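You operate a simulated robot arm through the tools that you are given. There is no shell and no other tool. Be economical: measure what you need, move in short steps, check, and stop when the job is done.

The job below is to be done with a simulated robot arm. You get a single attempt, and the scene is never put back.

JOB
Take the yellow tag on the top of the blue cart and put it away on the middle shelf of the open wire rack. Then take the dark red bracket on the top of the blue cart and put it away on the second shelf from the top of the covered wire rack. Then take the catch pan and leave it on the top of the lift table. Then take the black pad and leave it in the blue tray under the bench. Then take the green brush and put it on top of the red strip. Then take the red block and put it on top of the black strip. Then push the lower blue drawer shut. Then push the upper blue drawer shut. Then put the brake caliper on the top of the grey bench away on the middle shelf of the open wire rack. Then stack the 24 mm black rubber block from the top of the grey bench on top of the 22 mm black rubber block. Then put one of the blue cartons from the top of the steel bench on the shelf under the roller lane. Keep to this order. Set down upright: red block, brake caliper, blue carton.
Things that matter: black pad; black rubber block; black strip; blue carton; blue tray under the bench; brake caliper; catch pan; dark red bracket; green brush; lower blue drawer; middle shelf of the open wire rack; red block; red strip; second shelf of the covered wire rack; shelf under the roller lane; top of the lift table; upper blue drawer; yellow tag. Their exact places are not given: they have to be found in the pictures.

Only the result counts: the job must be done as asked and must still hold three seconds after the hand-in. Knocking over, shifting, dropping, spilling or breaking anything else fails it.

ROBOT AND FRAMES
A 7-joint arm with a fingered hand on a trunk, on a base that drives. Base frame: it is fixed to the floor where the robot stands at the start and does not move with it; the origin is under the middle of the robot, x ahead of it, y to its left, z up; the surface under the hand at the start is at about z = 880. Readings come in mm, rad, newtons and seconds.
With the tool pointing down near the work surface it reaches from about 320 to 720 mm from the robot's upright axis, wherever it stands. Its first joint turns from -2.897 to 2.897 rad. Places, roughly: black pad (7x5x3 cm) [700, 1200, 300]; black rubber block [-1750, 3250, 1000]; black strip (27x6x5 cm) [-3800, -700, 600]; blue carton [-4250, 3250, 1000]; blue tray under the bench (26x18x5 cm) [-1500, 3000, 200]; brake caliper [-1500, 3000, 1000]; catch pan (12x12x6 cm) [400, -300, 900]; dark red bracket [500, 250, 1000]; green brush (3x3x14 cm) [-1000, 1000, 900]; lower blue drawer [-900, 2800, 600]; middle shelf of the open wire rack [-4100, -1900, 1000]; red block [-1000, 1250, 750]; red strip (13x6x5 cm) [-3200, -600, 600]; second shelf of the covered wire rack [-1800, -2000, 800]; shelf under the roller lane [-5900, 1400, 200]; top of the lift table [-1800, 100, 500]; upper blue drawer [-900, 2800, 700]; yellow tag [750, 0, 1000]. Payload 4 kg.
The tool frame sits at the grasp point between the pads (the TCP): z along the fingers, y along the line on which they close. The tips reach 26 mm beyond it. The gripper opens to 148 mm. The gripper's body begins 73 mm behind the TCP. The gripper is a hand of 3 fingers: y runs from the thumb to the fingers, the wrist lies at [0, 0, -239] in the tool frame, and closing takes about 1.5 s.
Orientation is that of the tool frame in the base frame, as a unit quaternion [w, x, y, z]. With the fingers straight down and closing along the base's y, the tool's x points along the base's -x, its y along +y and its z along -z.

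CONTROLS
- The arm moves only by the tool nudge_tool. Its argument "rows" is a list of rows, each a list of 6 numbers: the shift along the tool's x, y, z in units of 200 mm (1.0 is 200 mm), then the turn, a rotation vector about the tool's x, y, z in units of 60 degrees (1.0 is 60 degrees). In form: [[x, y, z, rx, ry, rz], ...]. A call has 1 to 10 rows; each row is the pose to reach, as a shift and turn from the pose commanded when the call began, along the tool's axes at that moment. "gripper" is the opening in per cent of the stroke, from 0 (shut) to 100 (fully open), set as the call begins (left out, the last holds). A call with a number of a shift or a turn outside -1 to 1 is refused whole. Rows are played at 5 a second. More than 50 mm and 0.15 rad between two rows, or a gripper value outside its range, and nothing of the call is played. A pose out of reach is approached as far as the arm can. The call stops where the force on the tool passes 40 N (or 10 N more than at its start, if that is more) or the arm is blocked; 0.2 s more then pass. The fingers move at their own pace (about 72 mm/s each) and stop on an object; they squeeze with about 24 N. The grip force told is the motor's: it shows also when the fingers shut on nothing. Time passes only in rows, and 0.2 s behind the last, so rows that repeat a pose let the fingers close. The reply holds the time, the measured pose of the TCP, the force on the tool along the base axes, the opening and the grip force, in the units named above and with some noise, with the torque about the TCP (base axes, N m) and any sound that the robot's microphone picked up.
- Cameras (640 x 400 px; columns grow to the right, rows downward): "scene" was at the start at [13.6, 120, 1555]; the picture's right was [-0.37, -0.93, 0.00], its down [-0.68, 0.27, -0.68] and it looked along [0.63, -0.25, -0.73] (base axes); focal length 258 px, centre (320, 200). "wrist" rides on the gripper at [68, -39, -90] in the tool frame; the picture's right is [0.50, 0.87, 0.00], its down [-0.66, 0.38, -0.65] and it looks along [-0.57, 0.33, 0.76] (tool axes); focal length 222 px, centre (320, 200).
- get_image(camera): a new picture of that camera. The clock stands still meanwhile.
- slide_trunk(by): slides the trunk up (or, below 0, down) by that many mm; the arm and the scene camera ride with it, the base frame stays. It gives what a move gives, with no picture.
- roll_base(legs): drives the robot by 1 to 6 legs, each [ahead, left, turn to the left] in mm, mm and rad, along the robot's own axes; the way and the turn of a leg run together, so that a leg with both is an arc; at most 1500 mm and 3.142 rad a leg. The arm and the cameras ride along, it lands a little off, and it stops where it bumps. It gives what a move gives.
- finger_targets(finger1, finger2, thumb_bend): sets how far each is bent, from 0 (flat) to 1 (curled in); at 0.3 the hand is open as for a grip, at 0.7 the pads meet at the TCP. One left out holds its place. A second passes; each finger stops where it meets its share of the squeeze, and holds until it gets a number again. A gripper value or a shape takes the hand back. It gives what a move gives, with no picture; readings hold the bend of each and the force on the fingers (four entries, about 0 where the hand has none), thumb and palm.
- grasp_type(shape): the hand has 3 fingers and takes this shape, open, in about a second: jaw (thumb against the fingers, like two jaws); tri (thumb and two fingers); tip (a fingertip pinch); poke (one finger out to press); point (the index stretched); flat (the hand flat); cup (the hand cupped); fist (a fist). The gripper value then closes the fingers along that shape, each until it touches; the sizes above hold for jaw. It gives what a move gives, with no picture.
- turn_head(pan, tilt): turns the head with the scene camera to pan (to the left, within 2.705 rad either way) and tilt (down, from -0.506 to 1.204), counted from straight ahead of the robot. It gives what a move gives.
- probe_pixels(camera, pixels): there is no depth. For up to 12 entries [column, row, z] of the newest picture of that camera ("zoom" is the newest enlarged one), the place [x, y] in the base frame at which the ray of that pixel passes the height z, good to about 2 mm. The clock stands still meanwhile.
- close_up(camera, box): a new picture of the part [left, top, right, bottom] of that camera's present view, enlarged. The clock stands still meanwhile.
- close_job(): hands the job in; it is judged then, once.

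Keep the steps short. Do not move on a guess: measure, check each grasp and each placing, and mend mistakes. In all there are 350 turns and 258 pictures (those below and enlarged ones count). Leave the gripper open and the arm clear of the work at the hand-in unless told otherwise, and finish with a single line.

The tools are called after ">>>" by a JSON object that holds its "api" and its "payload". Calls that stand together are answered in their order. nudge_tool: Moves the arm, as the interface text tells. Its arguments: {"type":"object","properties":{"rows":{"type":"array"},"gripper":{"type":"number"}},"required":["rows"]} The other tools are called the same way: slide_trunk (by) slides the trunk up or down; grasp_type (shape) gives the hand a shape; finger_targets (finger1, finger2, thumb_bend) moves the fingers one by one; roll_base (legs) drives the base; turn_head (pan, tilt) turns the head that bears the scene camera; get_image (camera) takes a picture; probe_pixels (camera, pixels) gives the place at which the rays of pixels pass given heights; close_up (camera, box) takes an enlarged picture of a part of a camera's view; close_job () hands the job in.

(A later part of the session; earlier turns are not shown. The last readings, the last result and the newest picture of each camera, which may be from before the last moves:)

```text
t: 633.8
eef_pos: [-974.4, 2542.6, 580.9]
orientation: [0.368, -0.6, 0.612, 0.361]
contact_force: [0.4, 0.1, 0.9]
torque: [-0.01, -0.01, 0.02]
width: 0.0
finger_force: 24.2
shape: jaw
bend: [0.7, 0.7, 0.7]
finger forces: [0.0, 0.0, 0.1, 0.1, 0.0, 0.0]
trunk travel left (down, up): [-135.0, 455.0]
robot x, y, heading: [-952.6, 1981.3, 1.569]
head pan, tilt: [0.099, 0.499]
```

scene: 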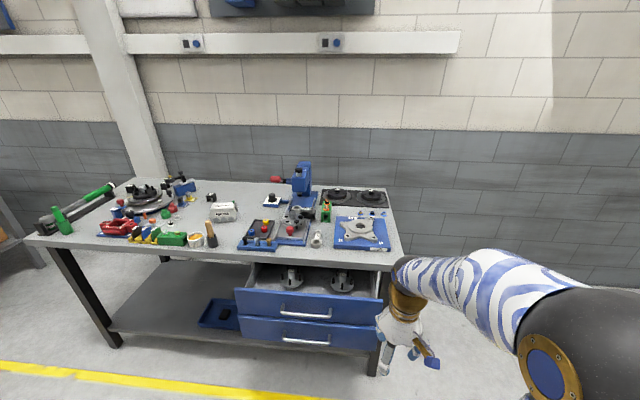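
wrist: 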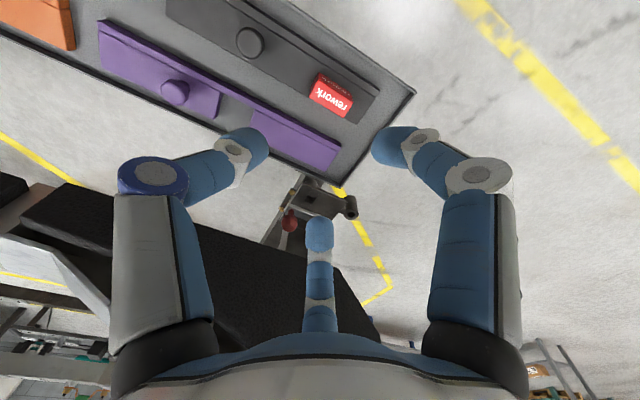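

Rotation works. Finish to horizontal.

>>> {"api": "nudge_tool", "payload": {"rows": [[0, 0, 0, 0, -0.12, 0], [0, 0, 0, 0, -0.24, 0], [0, 0, 0, 0, -0.36, 0], [0, 0, 0, 0, -0.47, 0]]}}

>>> {"api": "get_image", "payload": {"camera": "scene"}}

>>> {"api": "get_image", "payload": {"camera": "wrist"}}

```text
t: 634.8
eef_pos: [-974.8, 2541.9, 582.0]
orientation: [0.506, -0.494, 0.504, 0.496]
contact_force: [0.8, 0.1, 0.1]
torque: [0.0, 0.02, -0.02]
width: 0.0
finger_force: 24.8
shape: jaw
bend: [0.7, 0.7, 0.7]
finger forces: [0.1, 0.0, 0.0, 0.0, 0.0, 0.1]
trunk travel left (down, up): [-135.0, 455.0]
robot x, y, heading: [-949.4, 1977.5, 1.568]
head pan, tilt: [0.099, 0.499]
```

```text
82 pictures are left
```

scene: 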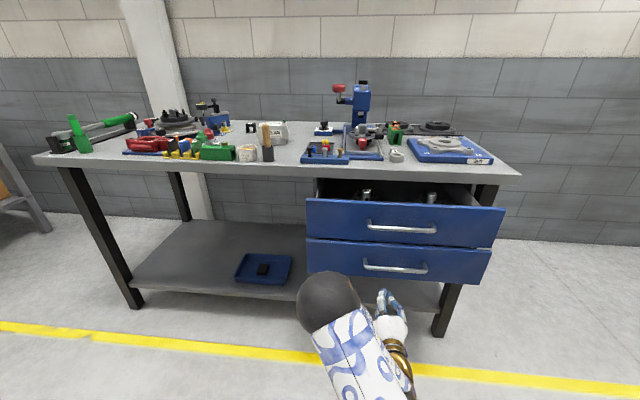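

```text
81 pictures are left
```

wrist: 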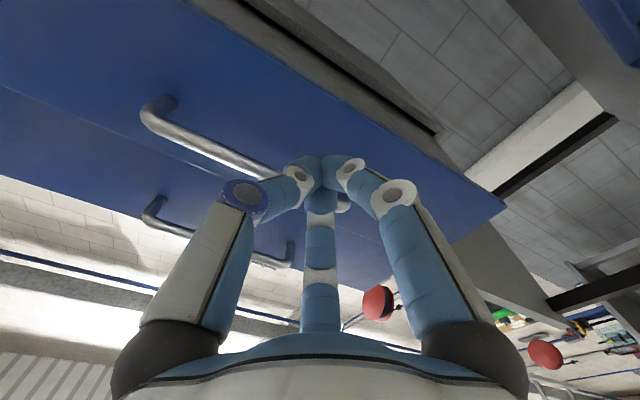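

Tool points horizontally at the lower drawer panel, left of its handle. Advance to touch and push.

>>> {"api": "nudge_tool", "payload": {"rows": [[0, 0, 0.15, 0, 0, 0], [0, 0, 0.3, 0, 0, 0], [0, 0, 0.45, 0, 0, 0], [0, 0, 0.55, 0, 0, 0], [0, 0, 0.62, 0, 0, 0], [0, 0, 0.7, 0, 0, 0]]}}

>>> {"api": "get_image", "payload": {"camera": "scene"}}

```text
t: 636.2
eef_pos: [-971.0, 2683.3, 581.3]
orientation: [0.505, -0.495, 0.504, 0.496]
contact_force: [-0.1, -0.9, -0.1]
torque: [-0.01, -0.02, 0.01]
width: 0.2
finger_force: 23.9
shape: jaw
bend: [0.7, 0.7, 0.7]
finger forces: [0.0, 0.0, 0.0, 0.1, 0.0, 0.0]
trunk travel left (down, up): [-135.0, 455.0]
robot x, y, heading: [-951.6, 1978.6, 1.57]
head pan, tilt: [0.099, 0.499]
```

```text
80 pictures are left
```

scene: 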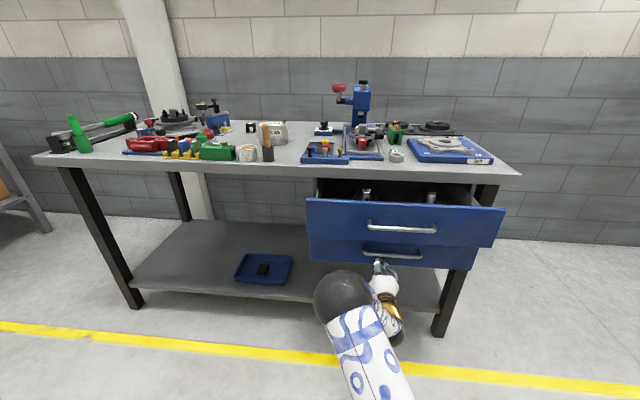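

The lower drawer is moving in easily. Keep pushing until it stops.

>>> {"api": "nudge_tool", "payload": {"rows": [[0, 0, 0.1, 0, 0, 0], [0, 0, 0.2, 0, 0, 0], [0, 0, 0.3, 0, 0, 0], [0, 0, 0.4, 0, 0, 0], [0, 0, 0.5, 0, 0, 0], [0, 0, 0.6, 0, 0, 0], [0, 0, 0.7, 0, 0, 0]]}}

>>> {"api": "get_image", "payload": {"camera": "scene"}}

```text
t: 637.7
eef_pos: [-969.4, 2803.8, 581.4]
orientation: [0.505, -0.495, 0.505, 0.495]
contact_force: [-0.5, -26.6, 6.0]
torque: [0.21, 0.05, 0.11]
width: 0.0
finger_force: 24.7
shape: jaw
bend: [0.7, 0.7, 0.7]
finger forces: [0.0, 0.0, 0.1, 0.0, 0.0, 0.0]
trunk travel left (down, up): [-135.0, 455.0]
robot x, y, heading: [-950.1, 1980.9, 1.57]
head pan, tilt: [0.099, 0.499]
stopped in row 7: the force on the tool passed its limit at 82 N (the readings are from after the stop); the commanded pose is now the measured one
```

```text
79 pictures are left
```

scene: 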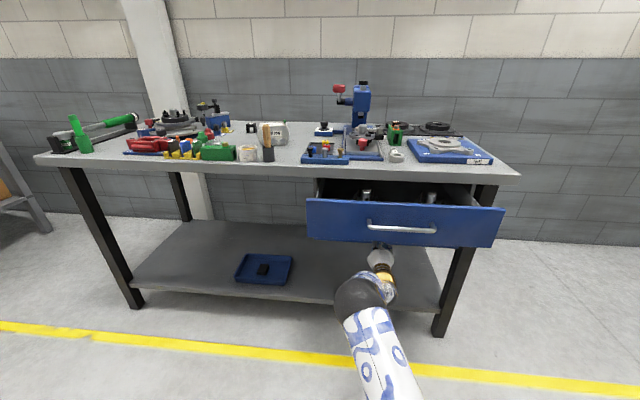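

Lower drawer is shut (hard stop). Withdraw, raise to z≈735 and push the upper drawer.

>>> {"api": "nudge_tool", "payload": {"rows": [[0, 0, -0.2, 0, 0, 0], [0, 0, -0.4, 0, 0, 0], [0, 0, -0.6, 0, 0, 0], [0, 0, -0.8, 0, 0, 0], [0, 0, -1.0, 0, 0, 0]]}}

>>> {"api": "nudge_tool", "payload": {"rows": [[0, 0, -0.15, 0, 0, 0], [0, 0, -0.3, 0, 0, 0]]}}

>>> {"api": "slide_trunk", "payload": {"by": 154}}

>>> {"api": "get_image", "payload": {"camera": "scene"}}

```text
t: 638.9
eef_pos: [-972.5, 2604.5, 578.5]
orientation: [0.505, -0.495, 0.506, 0.494]
contact_force: [0.3, -0.4, -0.3]
torque: [-0.02, 0.0, -0.03]
width: 0.1
finger_force: 24.3
shape: jaw
bend: [0.7, 0.7, 0.7]
finger forces: [0.1, 0.1, 0.1, 0.0, 0.0, 0.0]
trunk travel left (down, up): [-135.0, 455.0]
robot x, y, heading: [-947.3, 1976.2, 1.574]
head pan, tilt: [0.099, 0.499]
```

```text
t: 639.5
eef_pos: [-973.5, 2545.7, 581.1]
orientation: [0.504, -0.495, 0.507, 0.494]
contact_force: [0.6, -0.7, -0.9]
torque: [-0.02, 0.0, 0.03]
width: 0.0
finger_force: 24.2
shape: jaw
bend: [0.7, 0.7, 0.7]
finger forces: [0.0, 0.0, 0.0, 0.0, 0.0, 0.0]
trunk travel left (down, up): [-135.0, 455.0]
robot x, y, heading: [-949.2, 1980.8, 1.568]
head pan, tilt: [0.099, 0.499]
```

```text
t: 641.3
eef_pos: [-974.9, 2547.3, 734.7]
orientation: [0.505, -0.495, 0.505, 0.495]
contact_force: [0.3, 0.1, 0.4]
torque: [-0.03, -0.01, 0.0]
width: 0.1
finger_force: 24.4
shape: jaw
bend: [0.7, 0.7, 0.7]
finger forces: [0.0, 0.0, 0.0, 0.0, 0.0, 0.1]
trunk travel left (down, up): [-289.0, 301.0]
robot x, y, heading: [-950.9, 1979.2, 1.571]
head pan, tilt: [0.099, 0.499]
```

```text
78 pictures are left
```

scene: 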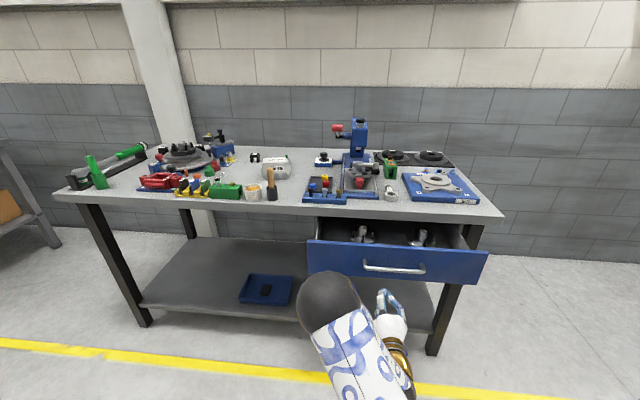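

>>> {"api": "nudge_tool", "payload": {"rows": [[0, 0, 0.18, 0, 0, 0], [0, 0, 0.36, 0, 0, 0], [0, 0, 0.5, 0, 0, 0], [0, 0, 0.6, 0, 0, 0], [0, 0, 0.7, 0, 0, 0], [0, 0, 0.8, 0, 0, 0], [0, 0, 0.9, 0, 0, 0], [0, 0, 1.0, 0, 0, 0]]}}

>>> {"api": "nudge_tool", "payload": {"rows": [[0, 0, 0.1, 0, 0, 0], [0, 0, 0.2, 0, 0, 0], [0, 0, 0.3, 0, 0, 0], [0, 0, 0.4, 0, 0, 0], [0, 0, 0.5, 0, 0, 0]]}}

>>> {"api": "get_image", "payload": {"camera": "scene"}}

```text
t: 643.1
eef_pos: [-970.4, 2746.4, 733.7]
orientation: [0.505, -0.495, 0.506, 0.494]
contact_force: [0.0, 1.1, 0.1]
torque: [0.02, 0.04, 0.0]
width: 0.1
finger_force: 24.1
shape: jaw
bend: [0.7, 0.7, 0.7]
finger forces: [0.0, 0.0, 0.0, 0.0, 0.1, 0.1]
trunk travel left (down, up): [-289.0, 301.0]
robot x, y, heading: [-952.0, 1979.7, 1.571]
head pan, tilt: [0.099, 0.499]
```

```text
t: 644.0
eef_pos: [-968.6, 2803.5, 731.9]
orientation: [0.504, -0.495, 0.506, 0.494]
contact_force: [-0.9, -23.4, 4.5]
torque: [0.2, -0.02, 0.14]
width: 0.3
finger_force: 24.3
shape: jaw
bend: [0.7, 0.7, 0.7]
finger forces: [0.1, 0.8, 0.1, 0.0, 0.0, 0.0]
trunk travel left (down, up): [-289.0, 301.0]
robot x, y, heading: [-953.5, 1980.6, 1.568]
head pan, tilt: [0.099, 0.499]
stopped in row 4: the force on the tool passed its limit at 74 N (the readings are from after the stop); the commanded pose is now the measured one
```

```text
77 pictures are left
```

scene: 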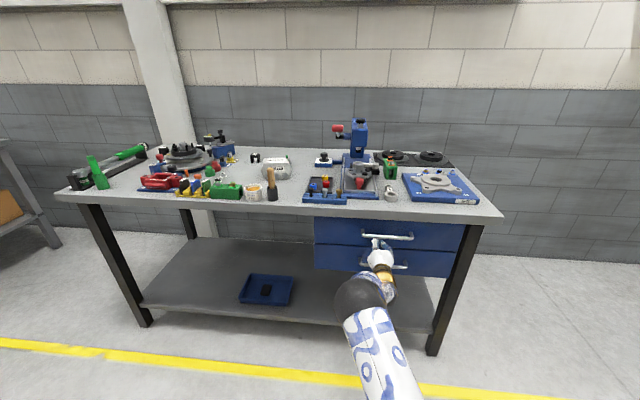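

Both drawers shut. Withdraw and return the tool to vertical.

>>> {"api": "nudge_tool", "payload": {"rows": [[0, 0, -0.2, 0, 0, 0], [0, 0, -0.4, 0, 0, 0], [0, 0, -0.6, 0, 0, 0], [0, 0, -0.8, 0, 0, 0], [0, 0, -1.0, 0, 0, 0]]}}

>>> {"api": "nudge_tool", "payload": {"rows": [[0, 0, -0.1, 0, 0.125, 0], [0, 0, -0.2, 0, 0.25, 0], [0, 0, -0.3, 0, 0.375, 0], [0, 0, -0.3, 0, 0.5, 0], [0, 0, -0.3, 0, 0.625, 0], [0, 0, -0.3, 0, 0.75, 0], [0, 0, -0.3, 0, 0.875, 0], [0, 0, -0.3, 0, 1.0, 0]]}}

>>> {"api": "nudge_tool", "payload": {"rows": [[0, 0, 0, 0, 0.12, 0], [0, 0, 0, 0, 0.24, 0], [0, 0, 0, 0, 0.36, 0], [0, 0, 0, 0, 0.485, 0]], "gripper": 50}}

>>> {"api": "slide_trunk", "payload": {"by": 300}}

```text
t: 645.1
eef_pos: [-971.0, 2604.9, 732.1]
orientation: [0.503, -0.496, 0.507, 0.493]
contact_force: [-0.4, -0.2, -0.8]
torque: [0.03, 0.01, 0.01]
width: 0.0
finger_force: 24.4
shape: jaw
bend: [0.7, 0.7, 0.7]
finger forces: [0.0, 0.0, 0.0, 0.0, 0.0, 0.1]
trunk travel left (down, up): [-289.0, 301.0]
robot x, y, heading: [-951.5, 1979.3, 1.57]
head pan, tilt: [0.099, 0.499]
```

```text
t: 647.0
eef_pos: [-973.2, 2546.6, 733.3]
orientation: [0.183, -0.677, 0.69, 0.18]
contact_force: [0.0, -0.2, 0.1]
torque: [0.05, -0.02, 0.0]
width: 0.0
finger_force: 23.9
shape: jaw
bend: [0.7, 0.7, 0.7]
finger forces: [0.1, 0.1, 0.0, 0.0, 0.0, 0.1]
trunk travel left (down, up): [-289.0, 301.0]
robot x, y, heading: [-952.6, 1977.1, 1.569]
head pan, tilt: [0.099, 0.499]
```

```text
t: 648.0
eef_pos: [-974.6, 2545.8, 732.7]
orientation: [0.003, -0.7, 0.714, 0.004]
contact_force: [0.4, -0.2, 0.3]
torque: [0.0, 0.01, -0.01]
width: 73.4
finger_force: 0.1
shape: jaw
bend: [0.36, 0.36, 0.7]
finger forces: [0.0, 0.0, 0.0, 0.1, 0.0, 0.0]
trunk travel left (down, up): [-289.0, 301.0]
robot x, y, heading: [-952.7, 1976.7, 1.572]
head pan, tilt: [0.099, 0.499]
```

```text
t: 651.0
eef_pos: [-973.0, 2546.9, 1032.7]
orientation: [0.004, -0.7, 0.714, 0.004]
contact_force: [-0.5, 0.5, -0.3]
torque: [0.0, 0.04, 0.02]
width: 73.5
finger_force: 0.2
shape: jaw
bend: [0.36, 0.36, 0.7]
finger forces: [0.0, 0.0, 0.1, 0.0, 0.1, 0.0]
trunk travel left (down, up): [-589.0, 1.0]
robot x, y, heading: [-950.8, 1979.4, 1.572]
head pan, tilt: [0.099, 0.499]
```

>>> {"api": "nudge_tool", "payload": {"rows": [[0.2, 0, -0.05, 0, 0, 0], [0.4, 0, -0.08, 0, 0, 0], [0.6, 0, -0.1, 0, 0, 0], [0.7, 0, -0.1, 0, 0, 0]]}}

>>> {"api": "roll_base", "payload": {"legs": [[0, 420, 0], [230, 0, 0]]}}

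>>> {"api": "turn_head", "payload": {"pan": 0.1, "tilt": 0.75}}

>>> {"api": "get_image", "payload": {"camera": "scene"}}

>>> {"api": "get_image", "payload": {"camera": "wrist"}}

```text
t: 652.0
eef_pos: [-976.4, 2405.9, 1049.8]
orientation: [0.004, -0.699, 0.715, 0.004]
contact_force: [0.8, 0.7, 0.0]
torque: [0.0, 0.01, 0.03]
width: 73.8
finger_force: 0.0
shape: jaw
bend: [0.36, 0.36, 0.7]
finger forces: [0.0, 0.0, 0.0, 0.0, 0.0, 0.0]
trunk travel left (down, up): [-589.0, 1.0]
robot x, y, heading: [-953.5, 1978.3, 1.57]
head pan, tilt: [0.099, 0.499]
```

```text
t: 655.9
eef_pos: [-1396.2, 2638.2, 1050.0]
orientation: [0.003, -0.7, 0.714, 0.003]
contact_force: [0.7, -0.1, -0.7]
torque: [0.01, -0.02, 0.04]
width: 73.9
finger_force: 0.0
shape: jaw
bend: [0.36, 0.36, 0.7]
finger forces: [0.0, 0.0, 0.0, 0.0, 0.0, 0.0]
trunk travel left (down, up): [-589.0, 1.0]
robot x, y, heading: [-1375.5, 2209.9, 1.572]
head pan, tilt: [0.099, 0.499]
```

```text
t: 656.6
eef_pos: [-1395.7, 2636.6, 1051.7]
orientation: [0.004, -0.7, 0.714, 0.004]
contact_force: [-0.8, 0.4, -0.3]
torque: [-0.02, -0.04, 0.0]
width: 73.9
finger_force: 0.0
shape: jaw
bend: [0.36, 0.36, 0.7]
finger forces: [0.0, 0.1, 0.0, 0.0, 0.0, 0.0]
trunk travel left (down, up): [-589.0, 1.0]
robot x, y, heading: [-1370.7, 2210.2, 1.573]
head pan, tilt: [0.099, 0.75]
```

```text
76 pictures are left
```

scene: 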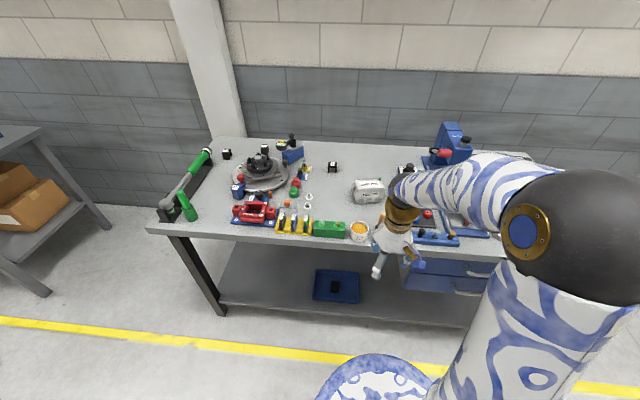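

```text
75 pictures are left
```

wrist: 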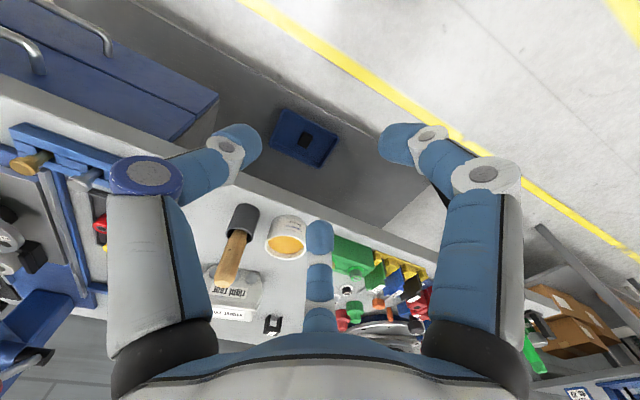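

>>> {"api": "close_up", "payload": {"camera": "scene", "box": [310, 150, 420, 250]}}

>>> {"api": "close_up", "payload": {"camera": "scene", "box": [210, 130, 370, 200]}}

```text
4.00 times, centred on (365, 200) of scene
```

zoom: 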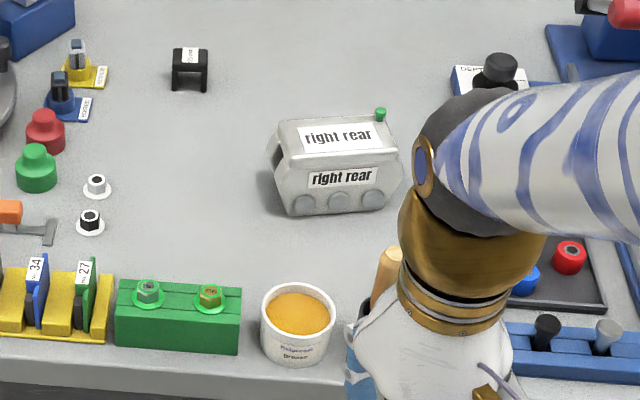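

```text
4.00 times, centred on (290, 165) of scene
```

zoom: 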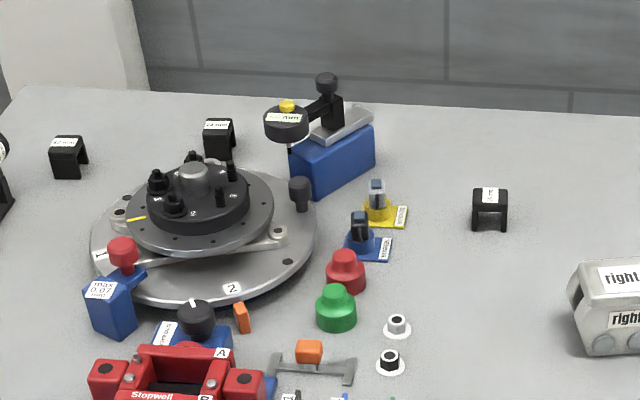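

>>> {"api": "close_up", "payload": {"camera": "wrist", "box": [195, 200, 315, 350]}}

>>> {"api": "probe_pixels", "payload": {"camera": "zoom", "pixels": [[320, 200, 880]]}}

```text
2.67 times, centred on (255, 275) of wrist
```

zoom: 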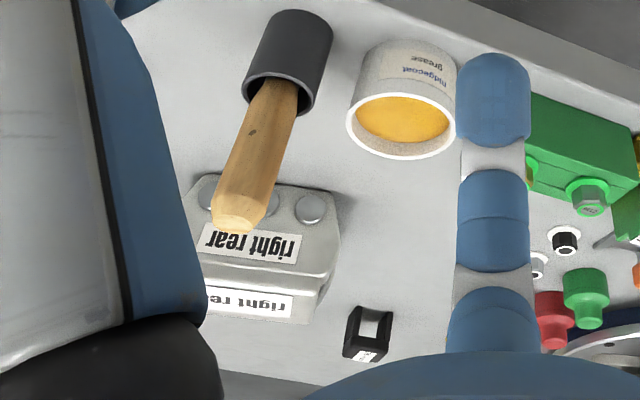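

```text
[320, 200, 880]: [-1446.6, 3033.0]
```

>>> {"api": "probe_pixels", "payload": {"camera": "zoom", "pixels": [[252, 245, 900], [252, 245, 940], [295, 312, 940], [295, 312, 980], [310, 215, 890], [330, 230, 890]]}}

>>> {"api": "probe_pixels", "payload": {"camera": "scene", "pixels": [[370.25, 194.25, 900], [370.25, 194.25, 940], [380, 187, 940], [380, 187, 980], [357.5, 201, 890], [361, 202.5, 890]]}}

```text
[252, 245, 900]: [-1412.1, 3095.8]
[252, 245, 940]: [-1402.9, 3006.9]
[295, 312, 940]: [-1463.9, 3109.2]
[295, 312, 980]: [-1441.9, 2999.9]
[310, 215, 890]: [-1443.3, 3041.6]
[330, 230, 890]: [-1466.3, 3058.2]
```

```text
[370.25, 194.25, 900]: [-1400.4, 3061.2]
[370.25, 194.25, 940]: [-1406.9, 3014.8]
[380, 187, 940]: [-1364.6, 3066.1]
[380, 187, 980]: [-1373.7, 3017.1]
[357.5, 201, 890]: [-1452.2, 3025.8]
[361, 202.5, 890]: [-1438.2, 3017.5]
```

>>> {"api": "probe_pixels", "payload": {"camera": "zoom", "pixels": [[282, 92, 940], [282, 92, 950], [238, 220, 1030], [238, 220, 1050], [300, 30, 897], [405, 120, 945], [198, 180, 897], [340, 200, 897]]}}

>>> {"api": "nudge_tool", "payload": {"rows": [[-0.2, 0, -0.1, 0, 0, 0], [-0.4, 0.02, -0.2, 0, 0, 0], [-0.6, 0.04, -0.3, 0, 0, 0], [-0.8, 0.04, -0.35, 0, 0, 0], [-0.95, 0.04, -0.35, 0, 0, 0]]}}

>>> {"api": "get_image", "payload": {"camera": "scene"}}

>>> {"api": "get_image", "payload": {"camera": "wrist"}}

```text
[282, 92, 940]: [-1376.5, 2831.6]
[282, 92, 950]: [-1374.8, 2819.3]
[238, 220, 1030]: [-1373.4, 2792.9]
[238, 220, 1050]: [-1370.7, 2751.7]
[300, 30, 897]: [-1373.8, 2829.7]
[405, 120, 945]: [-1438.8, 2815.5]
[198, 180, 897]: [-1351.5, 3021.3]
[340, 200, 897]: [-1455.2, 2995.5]
```

```text
t: 657.8
eef_pos: [-1400.0, 2828.4, 1121.0]
orientation: [0.003, -0.7, 0.714, 0.004]
contact_force: [-0.8, 0.3, 0.2]
torque: [0.03, 0.01, -0.01]
width: 73.8
finger_force: 0.0
shape: jaw
bend: [0.36, 0.36, 0.7]
finger forces: [0.1, 0.1, 0.0, 0.0, 0.0, 0.0]
trunk travel left (down, up): [-589.0, 1.0]
robot x, y, heading: [-1371.0, 2212.5, 1.573]
head pan, tilt: [0.099, 0.75]
```

```text
71 pictures are left
```

scene: 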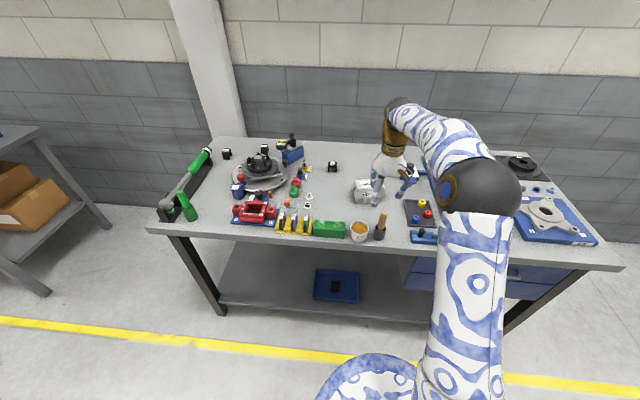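

```text
70 pictures are left
```

wrist: 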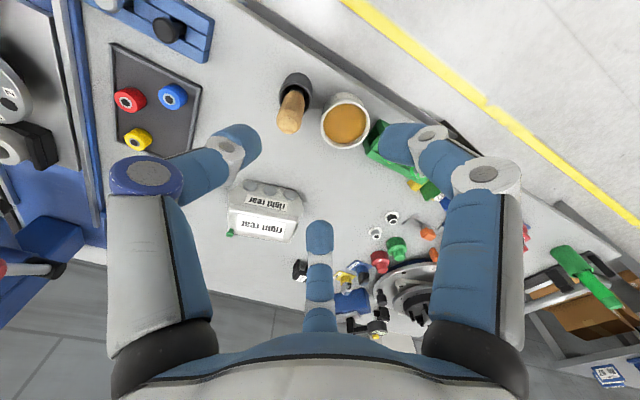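

>>> {"api": "close_up", "payload": {"camera": "wrist", "box": [210, 165, 322, 250]}}

>>> {"api": "probe_pixels", "payload": {"camera": "zoom", "pixels": [[320, 200, 960]]}}

```text
4.71 times, centred on (266, 208) of wrist
```

zoom: 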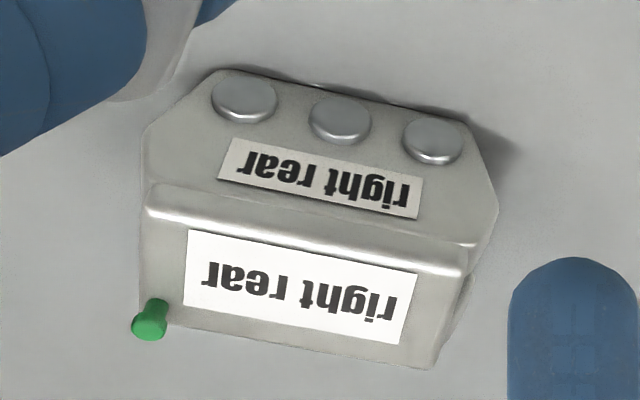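

```text
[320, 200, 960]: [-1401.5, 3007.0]
```

>>> {"api": "probe_pixels", "payload": {"camera": "zoom", "pixels": [[145, 212, 960], [468, 272, 960], [430, 366, 960], [165, 325, 960], [225, 72, 897], [472, 125, 897], [497, 215, 925], [145, 135, 925], [320, 180, 932]]}}

```text
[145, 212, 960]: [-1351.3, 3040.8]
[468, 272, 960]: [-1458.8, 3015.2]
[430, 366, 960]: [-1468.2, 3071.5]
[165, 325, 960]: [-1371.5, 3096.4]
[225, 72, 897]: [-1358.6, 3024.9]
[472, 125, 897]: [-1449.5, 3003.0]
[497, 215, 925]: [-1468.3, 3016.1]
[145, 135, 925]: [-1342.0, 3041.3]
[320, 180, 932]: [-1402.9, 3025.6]
```

Caliper: centre ≈(-1410,3052), z 897–960, yaw ≈13°. Drive 190 mm closer, rotate -14°, open wide.

>>> {"api": "roll_base", "payload": {"legs": [[190, 0, 0]]}}

>>> {"api": "nudge_tool", "payload": {"rows": [[-0.08, 0.02, 0, 0, 0, -0.12], [-0.17, 0.05, 0, 0, 0, -0.24], [-0.17, 0.05, 0.1, 0, 0, -0.24], [-0.17, 0.05, 0.25, 0, 0, -0.24], [-0.17, 0.05, 0.4, 0, 0, -0.24]], "gripper": 92}}

>>> {"api": "get_image", "payload": {"camera": "wrist"}}

```text
t: 659.4
eef_pos: [-1398.2, 3017.0, 1121.2]
orientation: [0.003, -0.699, 0.715, 0.003]
contact_force: [-0.6, 0.0, 0.2]
torque: [0.0, 0.01, -0.01]
width: 74.0
finger_force: 0.1
shape: jaw
bend: [0.36, 0.36, 0.7]
finger forces: [0.0, 0.0, 0.1, 0.1, 0.1, 0.1]
trunk travel left (down, up): [-589.0, 1.0]
robot x, y, heading: [-1367.7, 2398.8, 1.571]
head pan, tilt: [0.099, 0.75]
```

```text
t: 660.6
eef_pos: [-1407.0, 3052.4, 1042.4]
orientation: [-0.004, 0.783, -0.622, -0.004]
contact_force: [0.0, 0.4, -0.2]
torque: [0.0, 0.01, 0.02]
width: 135.9
finger_force: 0.0
shape: jaw
bend: [0.25, 0.25, 0.31]
finger forces: [0.0, 0.0, 0.1, 0.1, 0.0, 0.0]
trunk travel left (down, up): [-589.0, 1.0]
robot x, y, heading: [-1371.3, 2399.2, 1.568]
head pan, tilt: [0.099, 0.75]
```

```text
68 pictures are left
```

wrist: 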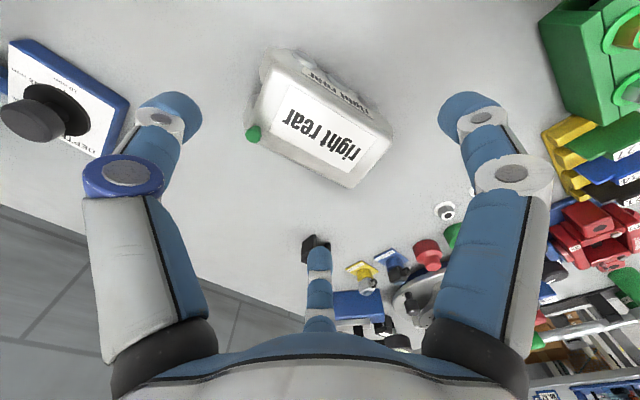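

>>> {"api": "probe_pixels", "payload": {"camera": "wrist", "pixels": [[303, 245, 897], [328, 240, 915], [315, 243, 915], [265, 50, 960], [395, 130, 960], [345, 188, 960], [250, 128, 960], [45, 120, 940]]}}

```text
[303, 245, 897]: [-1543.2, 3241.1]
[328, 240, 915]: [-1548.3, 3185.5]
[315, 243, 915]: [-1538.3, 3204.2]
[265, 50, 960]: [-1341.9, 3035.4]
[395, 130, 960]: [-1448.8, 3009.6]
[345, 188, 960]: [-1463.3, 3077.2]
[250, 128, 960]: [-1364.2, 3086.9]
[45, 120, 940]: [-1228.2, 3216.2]
```

Centred; rubber block is well clear. Descend to z≈932 and close.

>>> {"api": "nudge_tool", "payload": {"rows": [[0, 0, 0.2, 0, 0, 0], [0, 0, 0.4, 0, 0, 0], [0, 0, 0.54, 0, 0, 0]]}}

>>> {"api": "nudge_tool", "payload": {"rows": [[0, 0, 0, 0, 0, 0], [0, 0, 0, 0, 0, 0], [0, 0, 0, 0, 0, 0], [0, 0, 0, 0, 0, 0], [0, 0, 0, 0, 0, 0], [0, 0, 0, 0, 0, 0], [0, 0, 0, 0, 0, 0]], "gripper": 0}}

>>> {"api": "get_image", "payload": {"camera": "wrist"}}

```text
t: 661.4
eef_pos: [-1408.4, 3053.3, 935.1]
orientation: [-0.005, 0.783, -0.622, -0.004]
contact_force: [0.1, 0.6, -0.3]
torque: [-0.04, 0.0, 0.01]
width: 136.1
finger_force: 0.1
shape: jaw
bend: [0.25, 0.25, 0.31]
finger forces: [0.0, 0.1, 0.1, 0.0, 0.0, 0.0]
trunk travel left (down, up): [-589.0, 1.0]
robot x, y, heading: [-1372.6, 2402.1, 1.567]
head pan, tilt: [0.099, 0.75]
```

```text
t: 663.0
eef_pos: [-1408.7, 3053.0, 934.4]
orientation: [-0.002, 0.783, -0.622, -0.003]
contact_force: [3.2, -0.5, 1.5]
torque: [-0.02, 0.02, -0.02]
width: 94.2
finger_force: 24.2
shape: jaw
bend: [0.77, 0.35, 0.43]
finger forces: [19.0, 18.5, 0.1, 0.0, 23.6, 0.1]
trunk travel left (down, up): [-589.0, 1.0]
robot x, y, heading: [-1370.8, 2400.0, 1.571]
head pan, tilt: [0.099, 0.75]
```

```text
67 pictures are left
```

wrist: 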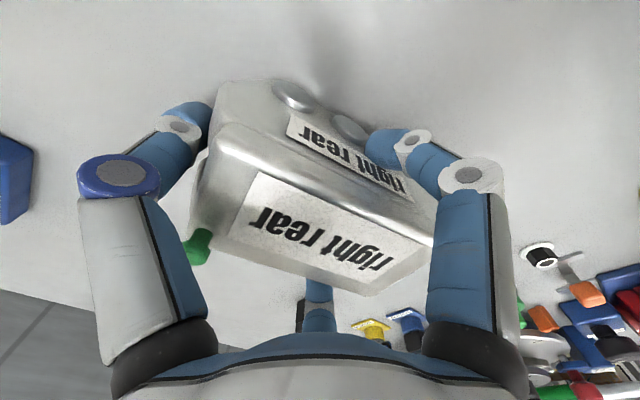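

Gripped on three sides. Test lift.

>>> {"api": "nudge_tool", "payload": {"rows": [[0, 0, -0.05, 0, 0, 0], [0, 0, -0.15, 0, 0, 0], [0, 0, -0.3, 0, 0, 0], [0, 0, -0.45, 0, 0, 0], [0, 0, -0.6, 0, 0, 0]]}}

>>> {"api": "get_image", "payload": {"camera": "wrist"}}

```text
t: 664.2
eef_pos: [-1409.4, 3052.5, 1053.6]
orientation: [-0.004, 0.784, -0.621, -0.003]
contact_force: [0.1, 0.8, -10.9]
torque: [-0.02, -0.04, 0.02]
width: 93.8
finger_force: 23.8
shape: jaw
bend: [0.77, 0.35, 0.44]
finger forces: [19.6, 19.3, 0.1, 0.0, 21.9, 0.0]
trunk travel left (down, up): [-589.0, 1.0]
robot x, y, heading: [-1367.9, 2398.0, 1.565]
head pan, tilt: [0.099, 0.75]
```

```text
66 pictures are left
```

wrist: 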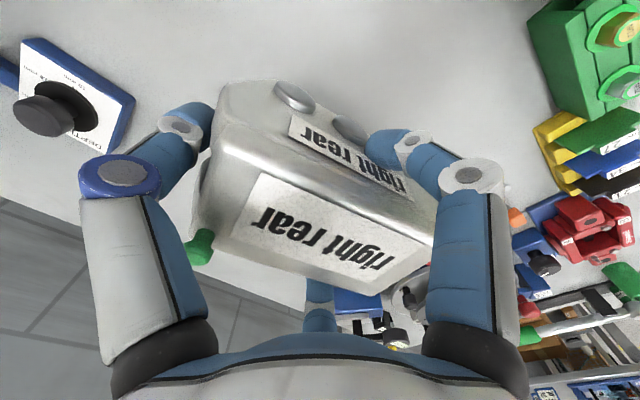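

Held firmly (~11 N). Raise, retract, then drive the west route to the open wire rack.

>>> {"api": "nudge_tool", "payload": {"rows": [[0, 0, -0.15, 0, 0, 0], [0, 0, -0.3, 0, 0, 0], [0.2, 0.05, -0.3, 0, 0, 0], [0.4, 0.1, -0.3, 0, 0, 0], [0.6, 0.15, -0.3, 0, 0, 0], [0.8, 0.2, -0.3, 0, 0, 0], [0.99, 0.23, -0.3, 0, 0, 0]]}}

>>> {"api": "roll_base", "payload": {"legs": [[-650, 0, 0], [0, 0, 1.571], [1500, 0, 0], [1500, 0, 0], [360, 0, 0], [0, 0, 1.571]]}}

>>> {"api": "roll_base", "payload": {"legs": [[1400, 0, 0], [1350, 0, 0], [100, 350, 0]]}}

>>> {"api": "turn_head", "payload": {"pan": 0.15, "tilt": 0.6}}

>>> {"api": "get_image", "payload": {"camera": "scene"}}

```text
t: 665.8
eef_pos: [-1408.6, 2847.9, 1111.2]
orientation: [-0.003, 0.784, -0.621, -0.004]
contact_force: [0.2, -0.5, -10.2]
torque: [-0.03, -0.08, -0.01]
width: 93.6
finger_force: 23.9
shape: jaw
bend: [0.77, 0.35, 0.44]
finger forces: [19.9, 19.2, 0.0, 0.1, 21.7, 0.0]
trunk travel left (down, up): [-589.0, 1.0]
robot x, y, heading: [-1368.3, 2398.8, 1.571]
head pan, tilt: [0.099, 0.75]
```

```text
t: 693.0
eef_pos: [-4690.1, 1279.5, 1111.9]
orientation: [0.003, 0.611, 0.791, -0.003]
contact_force: [0.5, 0.2, -11.2]
torque: [0.02, 0.06, -0.01]
width: 93.4
finger_force: 24.1
shape: jaw
bend: [0.77, 0.35, 0.44]
finger forces: [18.3, 18.3, 0.0, 0.1, 21.0, 0.0]
trunk travel left (down, up): [-589.0, 1.0]
robot x, y, heading: [-4740.0, 1728.1, -1.545]
head pan, tilt: [0.099, 0.75]
```

```text
t: 708.3
eef_pos: [-4300.6, -1565.2, 1113.2]
orientation: [0.003, 0.619, 0.785, -0.002]
contact_force: [0.7, 0.4, -10.6]
torque: [0.0, 0.07, -0.02]
width: 93.3
finger_force: 24.4
shape: jaw
bend: [0.77, 0.35, 0.44]
finger forces: [18.6, 18.8, 0.0, 0.0, 21.0, 0.0]
trunk travel left (down, up): [-589.0, 1.0]
robot x, y, heading: [-4341.8, -1116.8, -1.565]
head pan, tilt: [0.099, 0.75]
```

```text
t: 709.0
eef_pos: [-4301.2, -1564.4, 1111.6]
orientation: [0.003, 0.62, 0.785, -0.004]
contact_force: [-0.5, -0.5, -9.8]
torque: [0.03, 0.07, 0.02]
width: 93.2
finger_force: 24.4
shape: jaw
bend: [0.77, 0.35, 0.44]
finger forces: [18.8, 18.8, 0.0, 0.1, 20.9, 0.0]
trunk travel left (down, up): [-589.0, 1.0]
robot x, y, heading: [-4343.2, -1118.5, -1.562]
head pan, tilt: [0.15, 0.6]
```

```text
65 pictures are left
```

scene: 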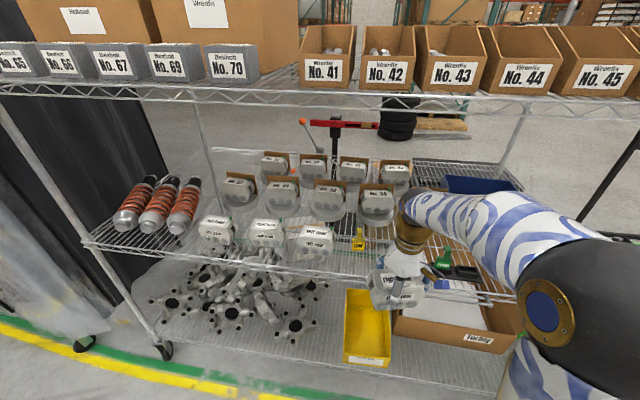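

>>> {"api": "close_up", "payload": {"camera": "scene", "box": [320, 200, 500, 320]}}

>>> {"api": "probe_pixels", "payload": {"camera": "scene", "pixels": [[358, 250, 957], [428, 275, 957], [440, 260, 957], [480, 275, 957], [385, 262, 957], [315, 250, 957], [378, 275, 957], [333, 245, 957]]}}

```text
3.33 times, centred on (410, 260) of scene
```

zoom: 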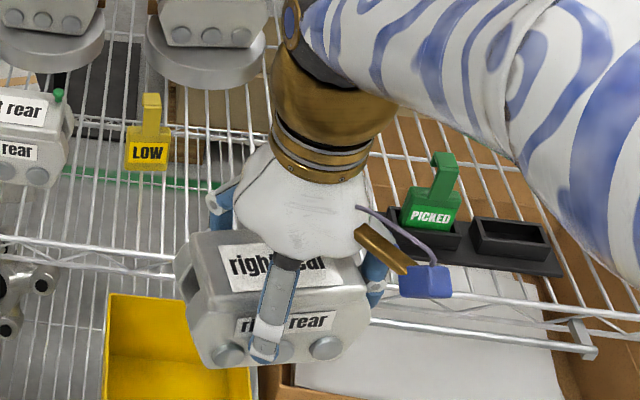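

```text
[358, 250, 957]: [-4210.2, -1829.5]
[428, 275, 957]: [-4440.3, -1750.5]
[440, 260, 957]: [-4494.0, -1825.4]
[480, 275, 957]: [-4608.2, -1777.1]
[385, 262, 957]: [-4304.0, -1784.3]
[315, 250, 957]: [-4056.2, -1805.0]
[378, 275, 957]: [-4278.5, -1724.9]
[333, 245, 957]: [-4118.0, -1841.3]
```

Free spot between the tag (x≈-4240) and the tag holder (x≈-4455): target (-4345,-1830). Lower to z≈1052, drive 110 mm closer.

>>> {"api": "nudge_tool", "payload": {"rows": [[0, 0, 0.1, 0, 0, 0.11], [0, 0, 0.2, 0, 0, 0.223], [0, 0, 0.3, 0, 0, 0.223]]}}

>>> {"api": "roll_base", "payload": {"legs": [[110, 0, 0]]}}

```text
t: 709.8
eef_pos: [-4301.2, -1566.9, 1051.4]
orientation: [0.004, 0.706, 0.708, -0.003]
contact_force: [0.1, -0.2, -10.3]
torque: [0.08, 0.06, -0.01]
width: 93.1
finger_force: 23.9
shape: jaw
bend: [0.77, 0.35, 0.44]
finger forces: [18.5, 18.5, 0.0, 0.0, 20.9, 0.0]
trunk travel left (down, up): [-589.0, 1.0]
robot x, y, heading: [-4340.1, -1118.9, -1.569]
head pan, tilt: [0.15, 0.6]
```

```text
t: 711.0
eef_pos: [-4300.8, -1677.2, 1051.1]
orientation: [0.003, 0.707, 0.708, -0.003]
contact_force: [0.3, -1.0, -10.3]
torque: [0.05, 0.07, -0.02]
width: 93.3
finger_force: 23.7
shape: jaw
bend: [0.77, 0.36, 0.44]
finger forces: [18.6, 19.0, 0.0, 0.1, 20.9, 0.1]
trunk travel left (down, up): [-589.0, 1.0]
robot x, y, heading: [-4343.7, -1227.4, -1.562]
head pan, tilt: [0.15, 0.6]
```

>>> {"api": "nudge_tool", "payload": {"rows": [[-0.05, -0.12, 0, 0, 0, 0], [-0.15, -0.22, 0, 0, 0, 0], [-0.33, -0.22, 0, 0, 0, 0], [-0.5, -0.22, 0, 0, 0, 0], [-0.65, -0.22, 0, 0, 0, 0], [-0.765, -0.22, 0, 0, 0, 0]]}}

>>> {"api": "close_up", "payload": {"camera": "scene", "box": [300, 180, 500, 320]}}

>>> {"api": "get_image", "payload": {"camera": "wrist"}}

```text
t: 712.4
eef_pos: [-4342.9, -1830.3, 1051.6]
orientation: [0.002, 0.706, 0.708, -0.002]
contact_force: [0.4, -0.2, -10.8]
torque: [0.08, 0.06, 0.02]
width: 93.0
finger_force: 24.3
shape: jaw
bend: [0.77, 0.36, 0.44]
finger forces: [18.8, 19.1, 0.0, 0.1, 20.4, 0.0]
trunk travel left (down, up): [-589.0, 1.0]
robot x, y, heading: [-4339.6, -1226.3, -1.568]
head pan, tilt: [0.15, 0.6]
```

```text
2.86 times, centred on (400, 250) of scene
```

zoom: 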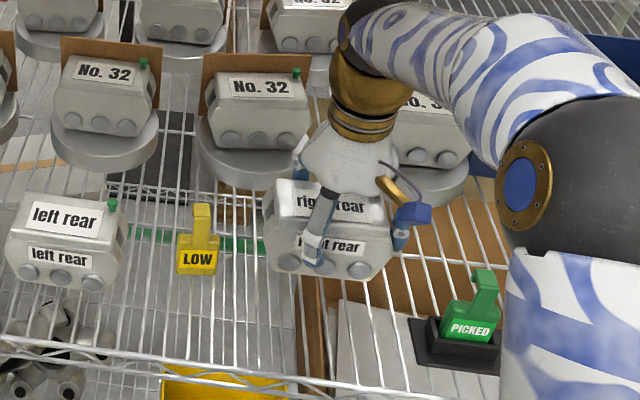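

```text
62 pictures are left
```

wrist: 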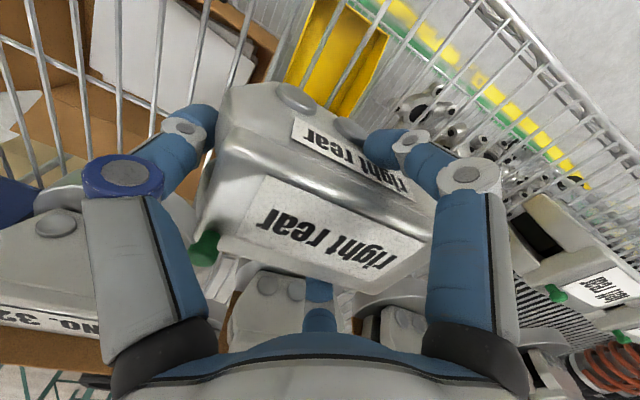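

>>> {"api": "nudge_tool", "payload": {"rows": [[0, 0, 0.1, 0, 0, 0], [0, 0, 0.18, 0, 0, 0], [0, 0, 0.22, 0, 0, 0], [0, 0, 0.25, 0, 0, 0], [0, 0, 0.27, 0, 0, 0], [0, 0, 0.29, 0, 0, 0], [0, 0, 0.31, 0, 0, 0], [0, 0, 0.33, 0, 0, 0]]}}

```text
t: 713.4
eef_pos: [-4344.0, -1832.3, 1013.2]
orientation: [0.009, 0.706, 0.708, -0.009]
contact_force: [0.4, 7.1, 26.1]
torque: [0.21, 0.27, -0.14]
width: 93.5
finger_force: 23.8
shape: jaw
bend: [0.79, 0.35, 0.43]
finger forces: [24.1, 19.7, 0.0, 0.0, 21.4, 0.1]
trunk travel left (down, up): [-589.0, 1.0]
robot x, y, heading: [-4341.5, -1228.3, -1.566]
head pan, tilt: [0.15, 0.6]
stopped in row 4: the force on the tool passed its limit at 44 N (the readings are from after the stop); the commanded pose is now the measured one
```

Contact at 1013 (bench was ≈880, so bottom ≈958 = shelf). Ease and open.

>>> {"api": "nudge_tool", "payload": {"rows": [[0, 0, -0.006, 0, 0, 0], [0, 0, -0.012, 0, 0, 0]]}}

>>> {"api": "nudge_tool", "payload": {"rows": [[0, 0, 0, 0, 0, 0], [0, 0, 0, 0, 0, 0], [0, 0, 0, 0, 0, 0], [0, 0, 0, 0, 0, 0]], "gripper": 92}}

>>> {"api": "get_image", "payload": {"camera": "wrist"}}

```text
t: 714.0
eef_pos: [-4343.7, -1831.8, 1011.7]
orientation: [0.007, 0.707, 0.708, -0.007]
contact_force: [2.5, 5.9, 21.7]
torque: [0.14, 0.25, -0.18]
width: 93.6
finger_force: 23.5
shape: jaw
bend: [0.79, 0.35, 0.43]
finger forces: [23.5, 20.3, 0.0, 0.1, 21.1, 0.0]
trunk travel left (down, up): [-589.0, 1.0]
robot x, y, heading: [-4334.7, -1227.3, -1.565]
head pan, tilt: [0.15, 0.6]
```

```text
t: 715.0
eef_pos: [-4343.6, -1832.8, 1011.1]
orientation: [0.007, 0.706, 0.708, -0.007]
contact_force: [0.4, -0.5, -0.4]
torque: [0.01, 0.02, 0.01]
width: 136.0
finger_force: 0.0
shape: jaw
bend: [0.26, 0.26, 0.31]
finger forces: [0.0, 0.1, 0.0, 0.0, 0.0, 0.1]
trunk travel left (down, up): [-589.0, 1.0]
robot x, y, heading: [-4342.9, -1225.4, -1.563]
head pan, tilt: [0.15, 0.6]
```

```text
61 pictures are left
```

wrist: 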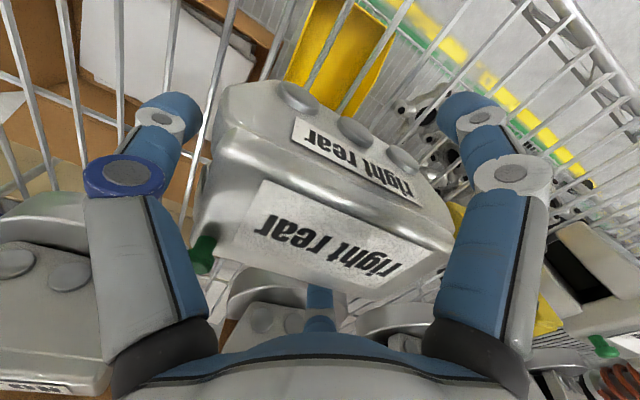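

Caliper released and standing. Rise and withdraw.

>>> {"api": "nudge_tool", "payload": {"rows": [[0, 0, -0.1, 0, 0, 0], [0, 0, -0.25, 0, 0, 0], [0, 0, -0.45, 0, 0, 0], [0.2, 0, -0.5, 0, 0, 0], [0.4, 0, -0.5, 0, 0, 0], [0.6, 0, -0.5, 0, 0, 0], [0.8, 0, -0.5, 0, 0, 0], [0.99, 0, -0.5, 0, 0, 0]]}}

>>> {"api": "roll_base", "payload": {"legs": [[-120, 0, 0]]}}

>>> {"api": "get_image", "payload": {"camera": "scene"}}

```text
t: 716.8
eef_pos: [-4343.9, -1631.3, 1107.2]
orientation: [0.007, 0.707, 0.708, -0.006]
contact_force: [-0.4, 0.5, 0.6]
torque: [-0.02, 0.03, 0.0]
width: 135.9
finger_force: 0.1
shape: jaw
bend: [0.26, 0.26, 0.31]
finger forces: [0.1, 0.0, 0.1, 0.0, 0.0, 0.0]
trunk travel left (down, up): [-589.0, 1.0]
robot x, y, heading: [-4343.7, -1227.8, -1.565]
head pan, tilt: [0.15, 0.6]
```

```text
t: 718.0
eef_pos: [-4344.6, -1511.5, 1108.3]
orientation: [0.008, 0.705, 0.709, -0.007]
contact_force: [0.9, 0.9, 0.2]
torque: [-0.01, 0.02, 0.02]
width: 136.0
finger_force: 0.0
shape: jaw
bend: [0.26, 0.26, 0.31]
finger forces: [0.0, 0.0, 0.0, 0.1, 0.0, 0.0]
trunk travel left (down, up): [-589.0, 1.0]
robot x, y, heading: [-4340.8, -1104.4, -1.564]
head pan, tilt: [0.15, 0.6]
```

```text
60 pictures are left
```

scene: 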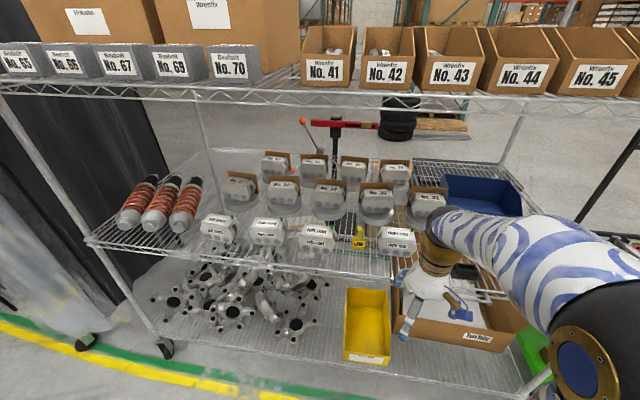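

Caliper and tag both stand. Return to the grey bench.

>>> {"api": "roll_base", "payload": {"legs": [[0, -395, 0], [-1420, 0, 0], [-1420, 0, 0], [0, 0, 1.565]]}}

>>> {"api": "roll_base", "payload": {"legs": [[1500, 0, 0], [1480, 0, 0], [0, 0, 1.571], [550, 0, 0]]}}

>>> {"api": "turn_head", "payload": {"pan": 0.1, "tilt": 0.7}}

>>> {"api": "get_image", "payload": {"camera": "scene"}}

```text
t: 737.6
eef_pos: [-4347.5, 1718.9, 1107.5]
orientation: [0.009, 0.002, 1.0, 0.0]
contact_force: [0.2, -0.7, -0.2]
torque: [-0.03, 0.01, 0.02]
width: 136.0
finger_force: 0.2
shape: jaw
bend: [0.26, 0.26, 0.31]
finger forces: [0.0, 0.1, 0.0, 0.1, 0.1, 0.0]
trunk travel left (down, up): [-589.0, 1.0]
robot x, y, heading: [-4752.8, 1727.2, 0.0]
head pan, tilt: [0.15, 0.6]
```

```text
t: 758.5
eef_pos: [-1777.8, 2661.1, 1108.2]
orientation: [0.007, -0.702, 0.712, 0.006]
contact_force: [-0.3, 0.1, 0.2]
torque: [0.01, 0.0, 0.0]
width: 136.0
finger_force: 0.2
shape: jaw
bend: [0.26, 0.26, 0.31]
finger forces: [0.0, 0.1, 0.0, 0.0, 0.1, 0.0]
trunk travel left (down, up): [-589.0, 1.0]
robot x, y, heading: [-1782.5, 2256.3, 1.561]
head pan, tilt: [0.15, 0.6]
```

```text
t: 759.2
eef_pos: [-1777.1, 2661.3, 1108.5]
orientation: [0.007, -0.702, 0.712, 0.007]
contact_force: [-0.8, 0.5, 0.2]
torque: [0.0, 0.04, -0.02]
width: 135.9
finger_force: 0.0
shape: jaw
bend: [0.26, 0.26, 0.31]
finger forces: [0.0, 0.1, 0.0, 0.1, 0.0, 0.0]
trunk travel left (down, up): [-589.0, 1.0]
robot x, y, heading: [-1780.3, 2256.5, 1.56]
head pan, tilt: [0.099, 0.7]
```

```text
59 pictures are left
```

scene: 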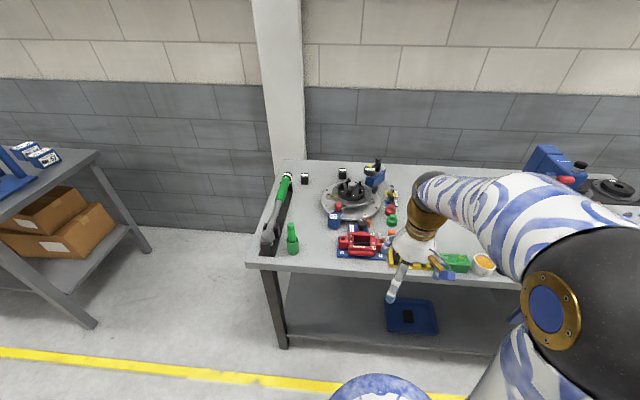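

>>> {"api": "close_up", "payload": {"camera": "scene", "box": [290, 155, 402, 225]}}

>>> {"api": "close_up", "payload": {"camera": "scene", "box": [296, 162, 352, 197]}}

>>> {"api": "get_image", "payload": {"camera": "wrist"}}

```text
5.71 times, centred on (346, 190) of scene
```

zoom: 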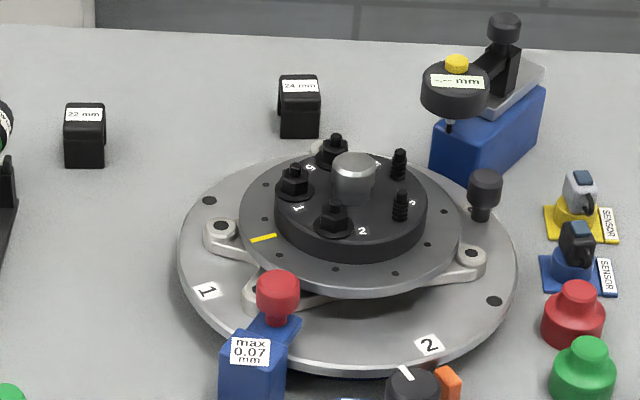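

```text
11.43 times, centred on (324, 180) of scene
```

zoom: 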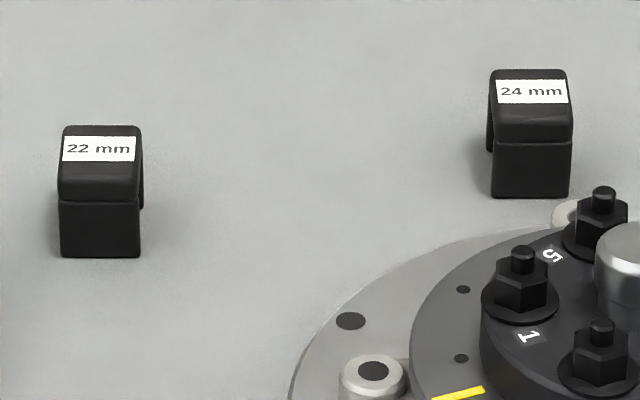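

```text
56 pictures are left
```

wrist: 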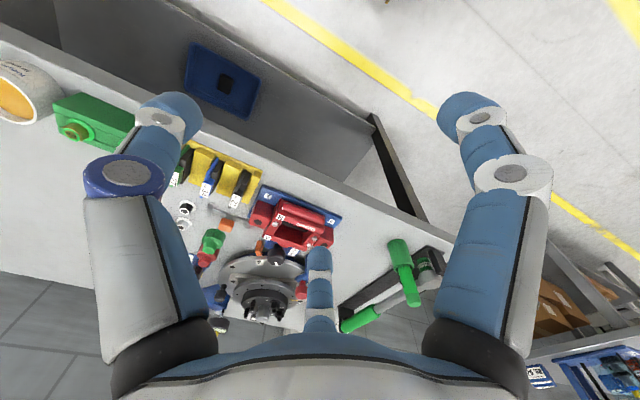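

24 mm block is the middle one, 22 mm is on the left. Measuring them.

>>> {"api": "probe_pixels", "payload": {"camera": "scene", "pixels": [[301.3, 185, 880], [308.3, 185, 880], [339.0, 179.7, 880], [345.8, 179.7, 880], [301.5, 175.5, 915], [308.5, 175.5, 915], [339.3, 170, 915], [345.8, 170, 915], [315, 262, 880], [290, 262, 880]]}}

```text
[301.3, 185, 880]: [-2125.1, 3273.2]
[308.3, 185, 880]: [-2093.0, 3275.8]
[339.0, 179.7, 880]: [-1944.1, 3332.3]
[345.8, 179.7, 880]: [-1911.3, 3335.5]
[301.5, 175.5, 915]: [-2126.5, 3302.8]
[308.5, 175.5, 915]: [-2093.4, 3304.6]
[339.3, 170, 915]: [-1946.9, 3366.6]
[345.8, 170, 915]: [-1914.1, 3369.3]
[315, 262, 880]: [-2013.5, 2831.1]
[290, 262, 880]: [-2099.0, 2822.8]
```

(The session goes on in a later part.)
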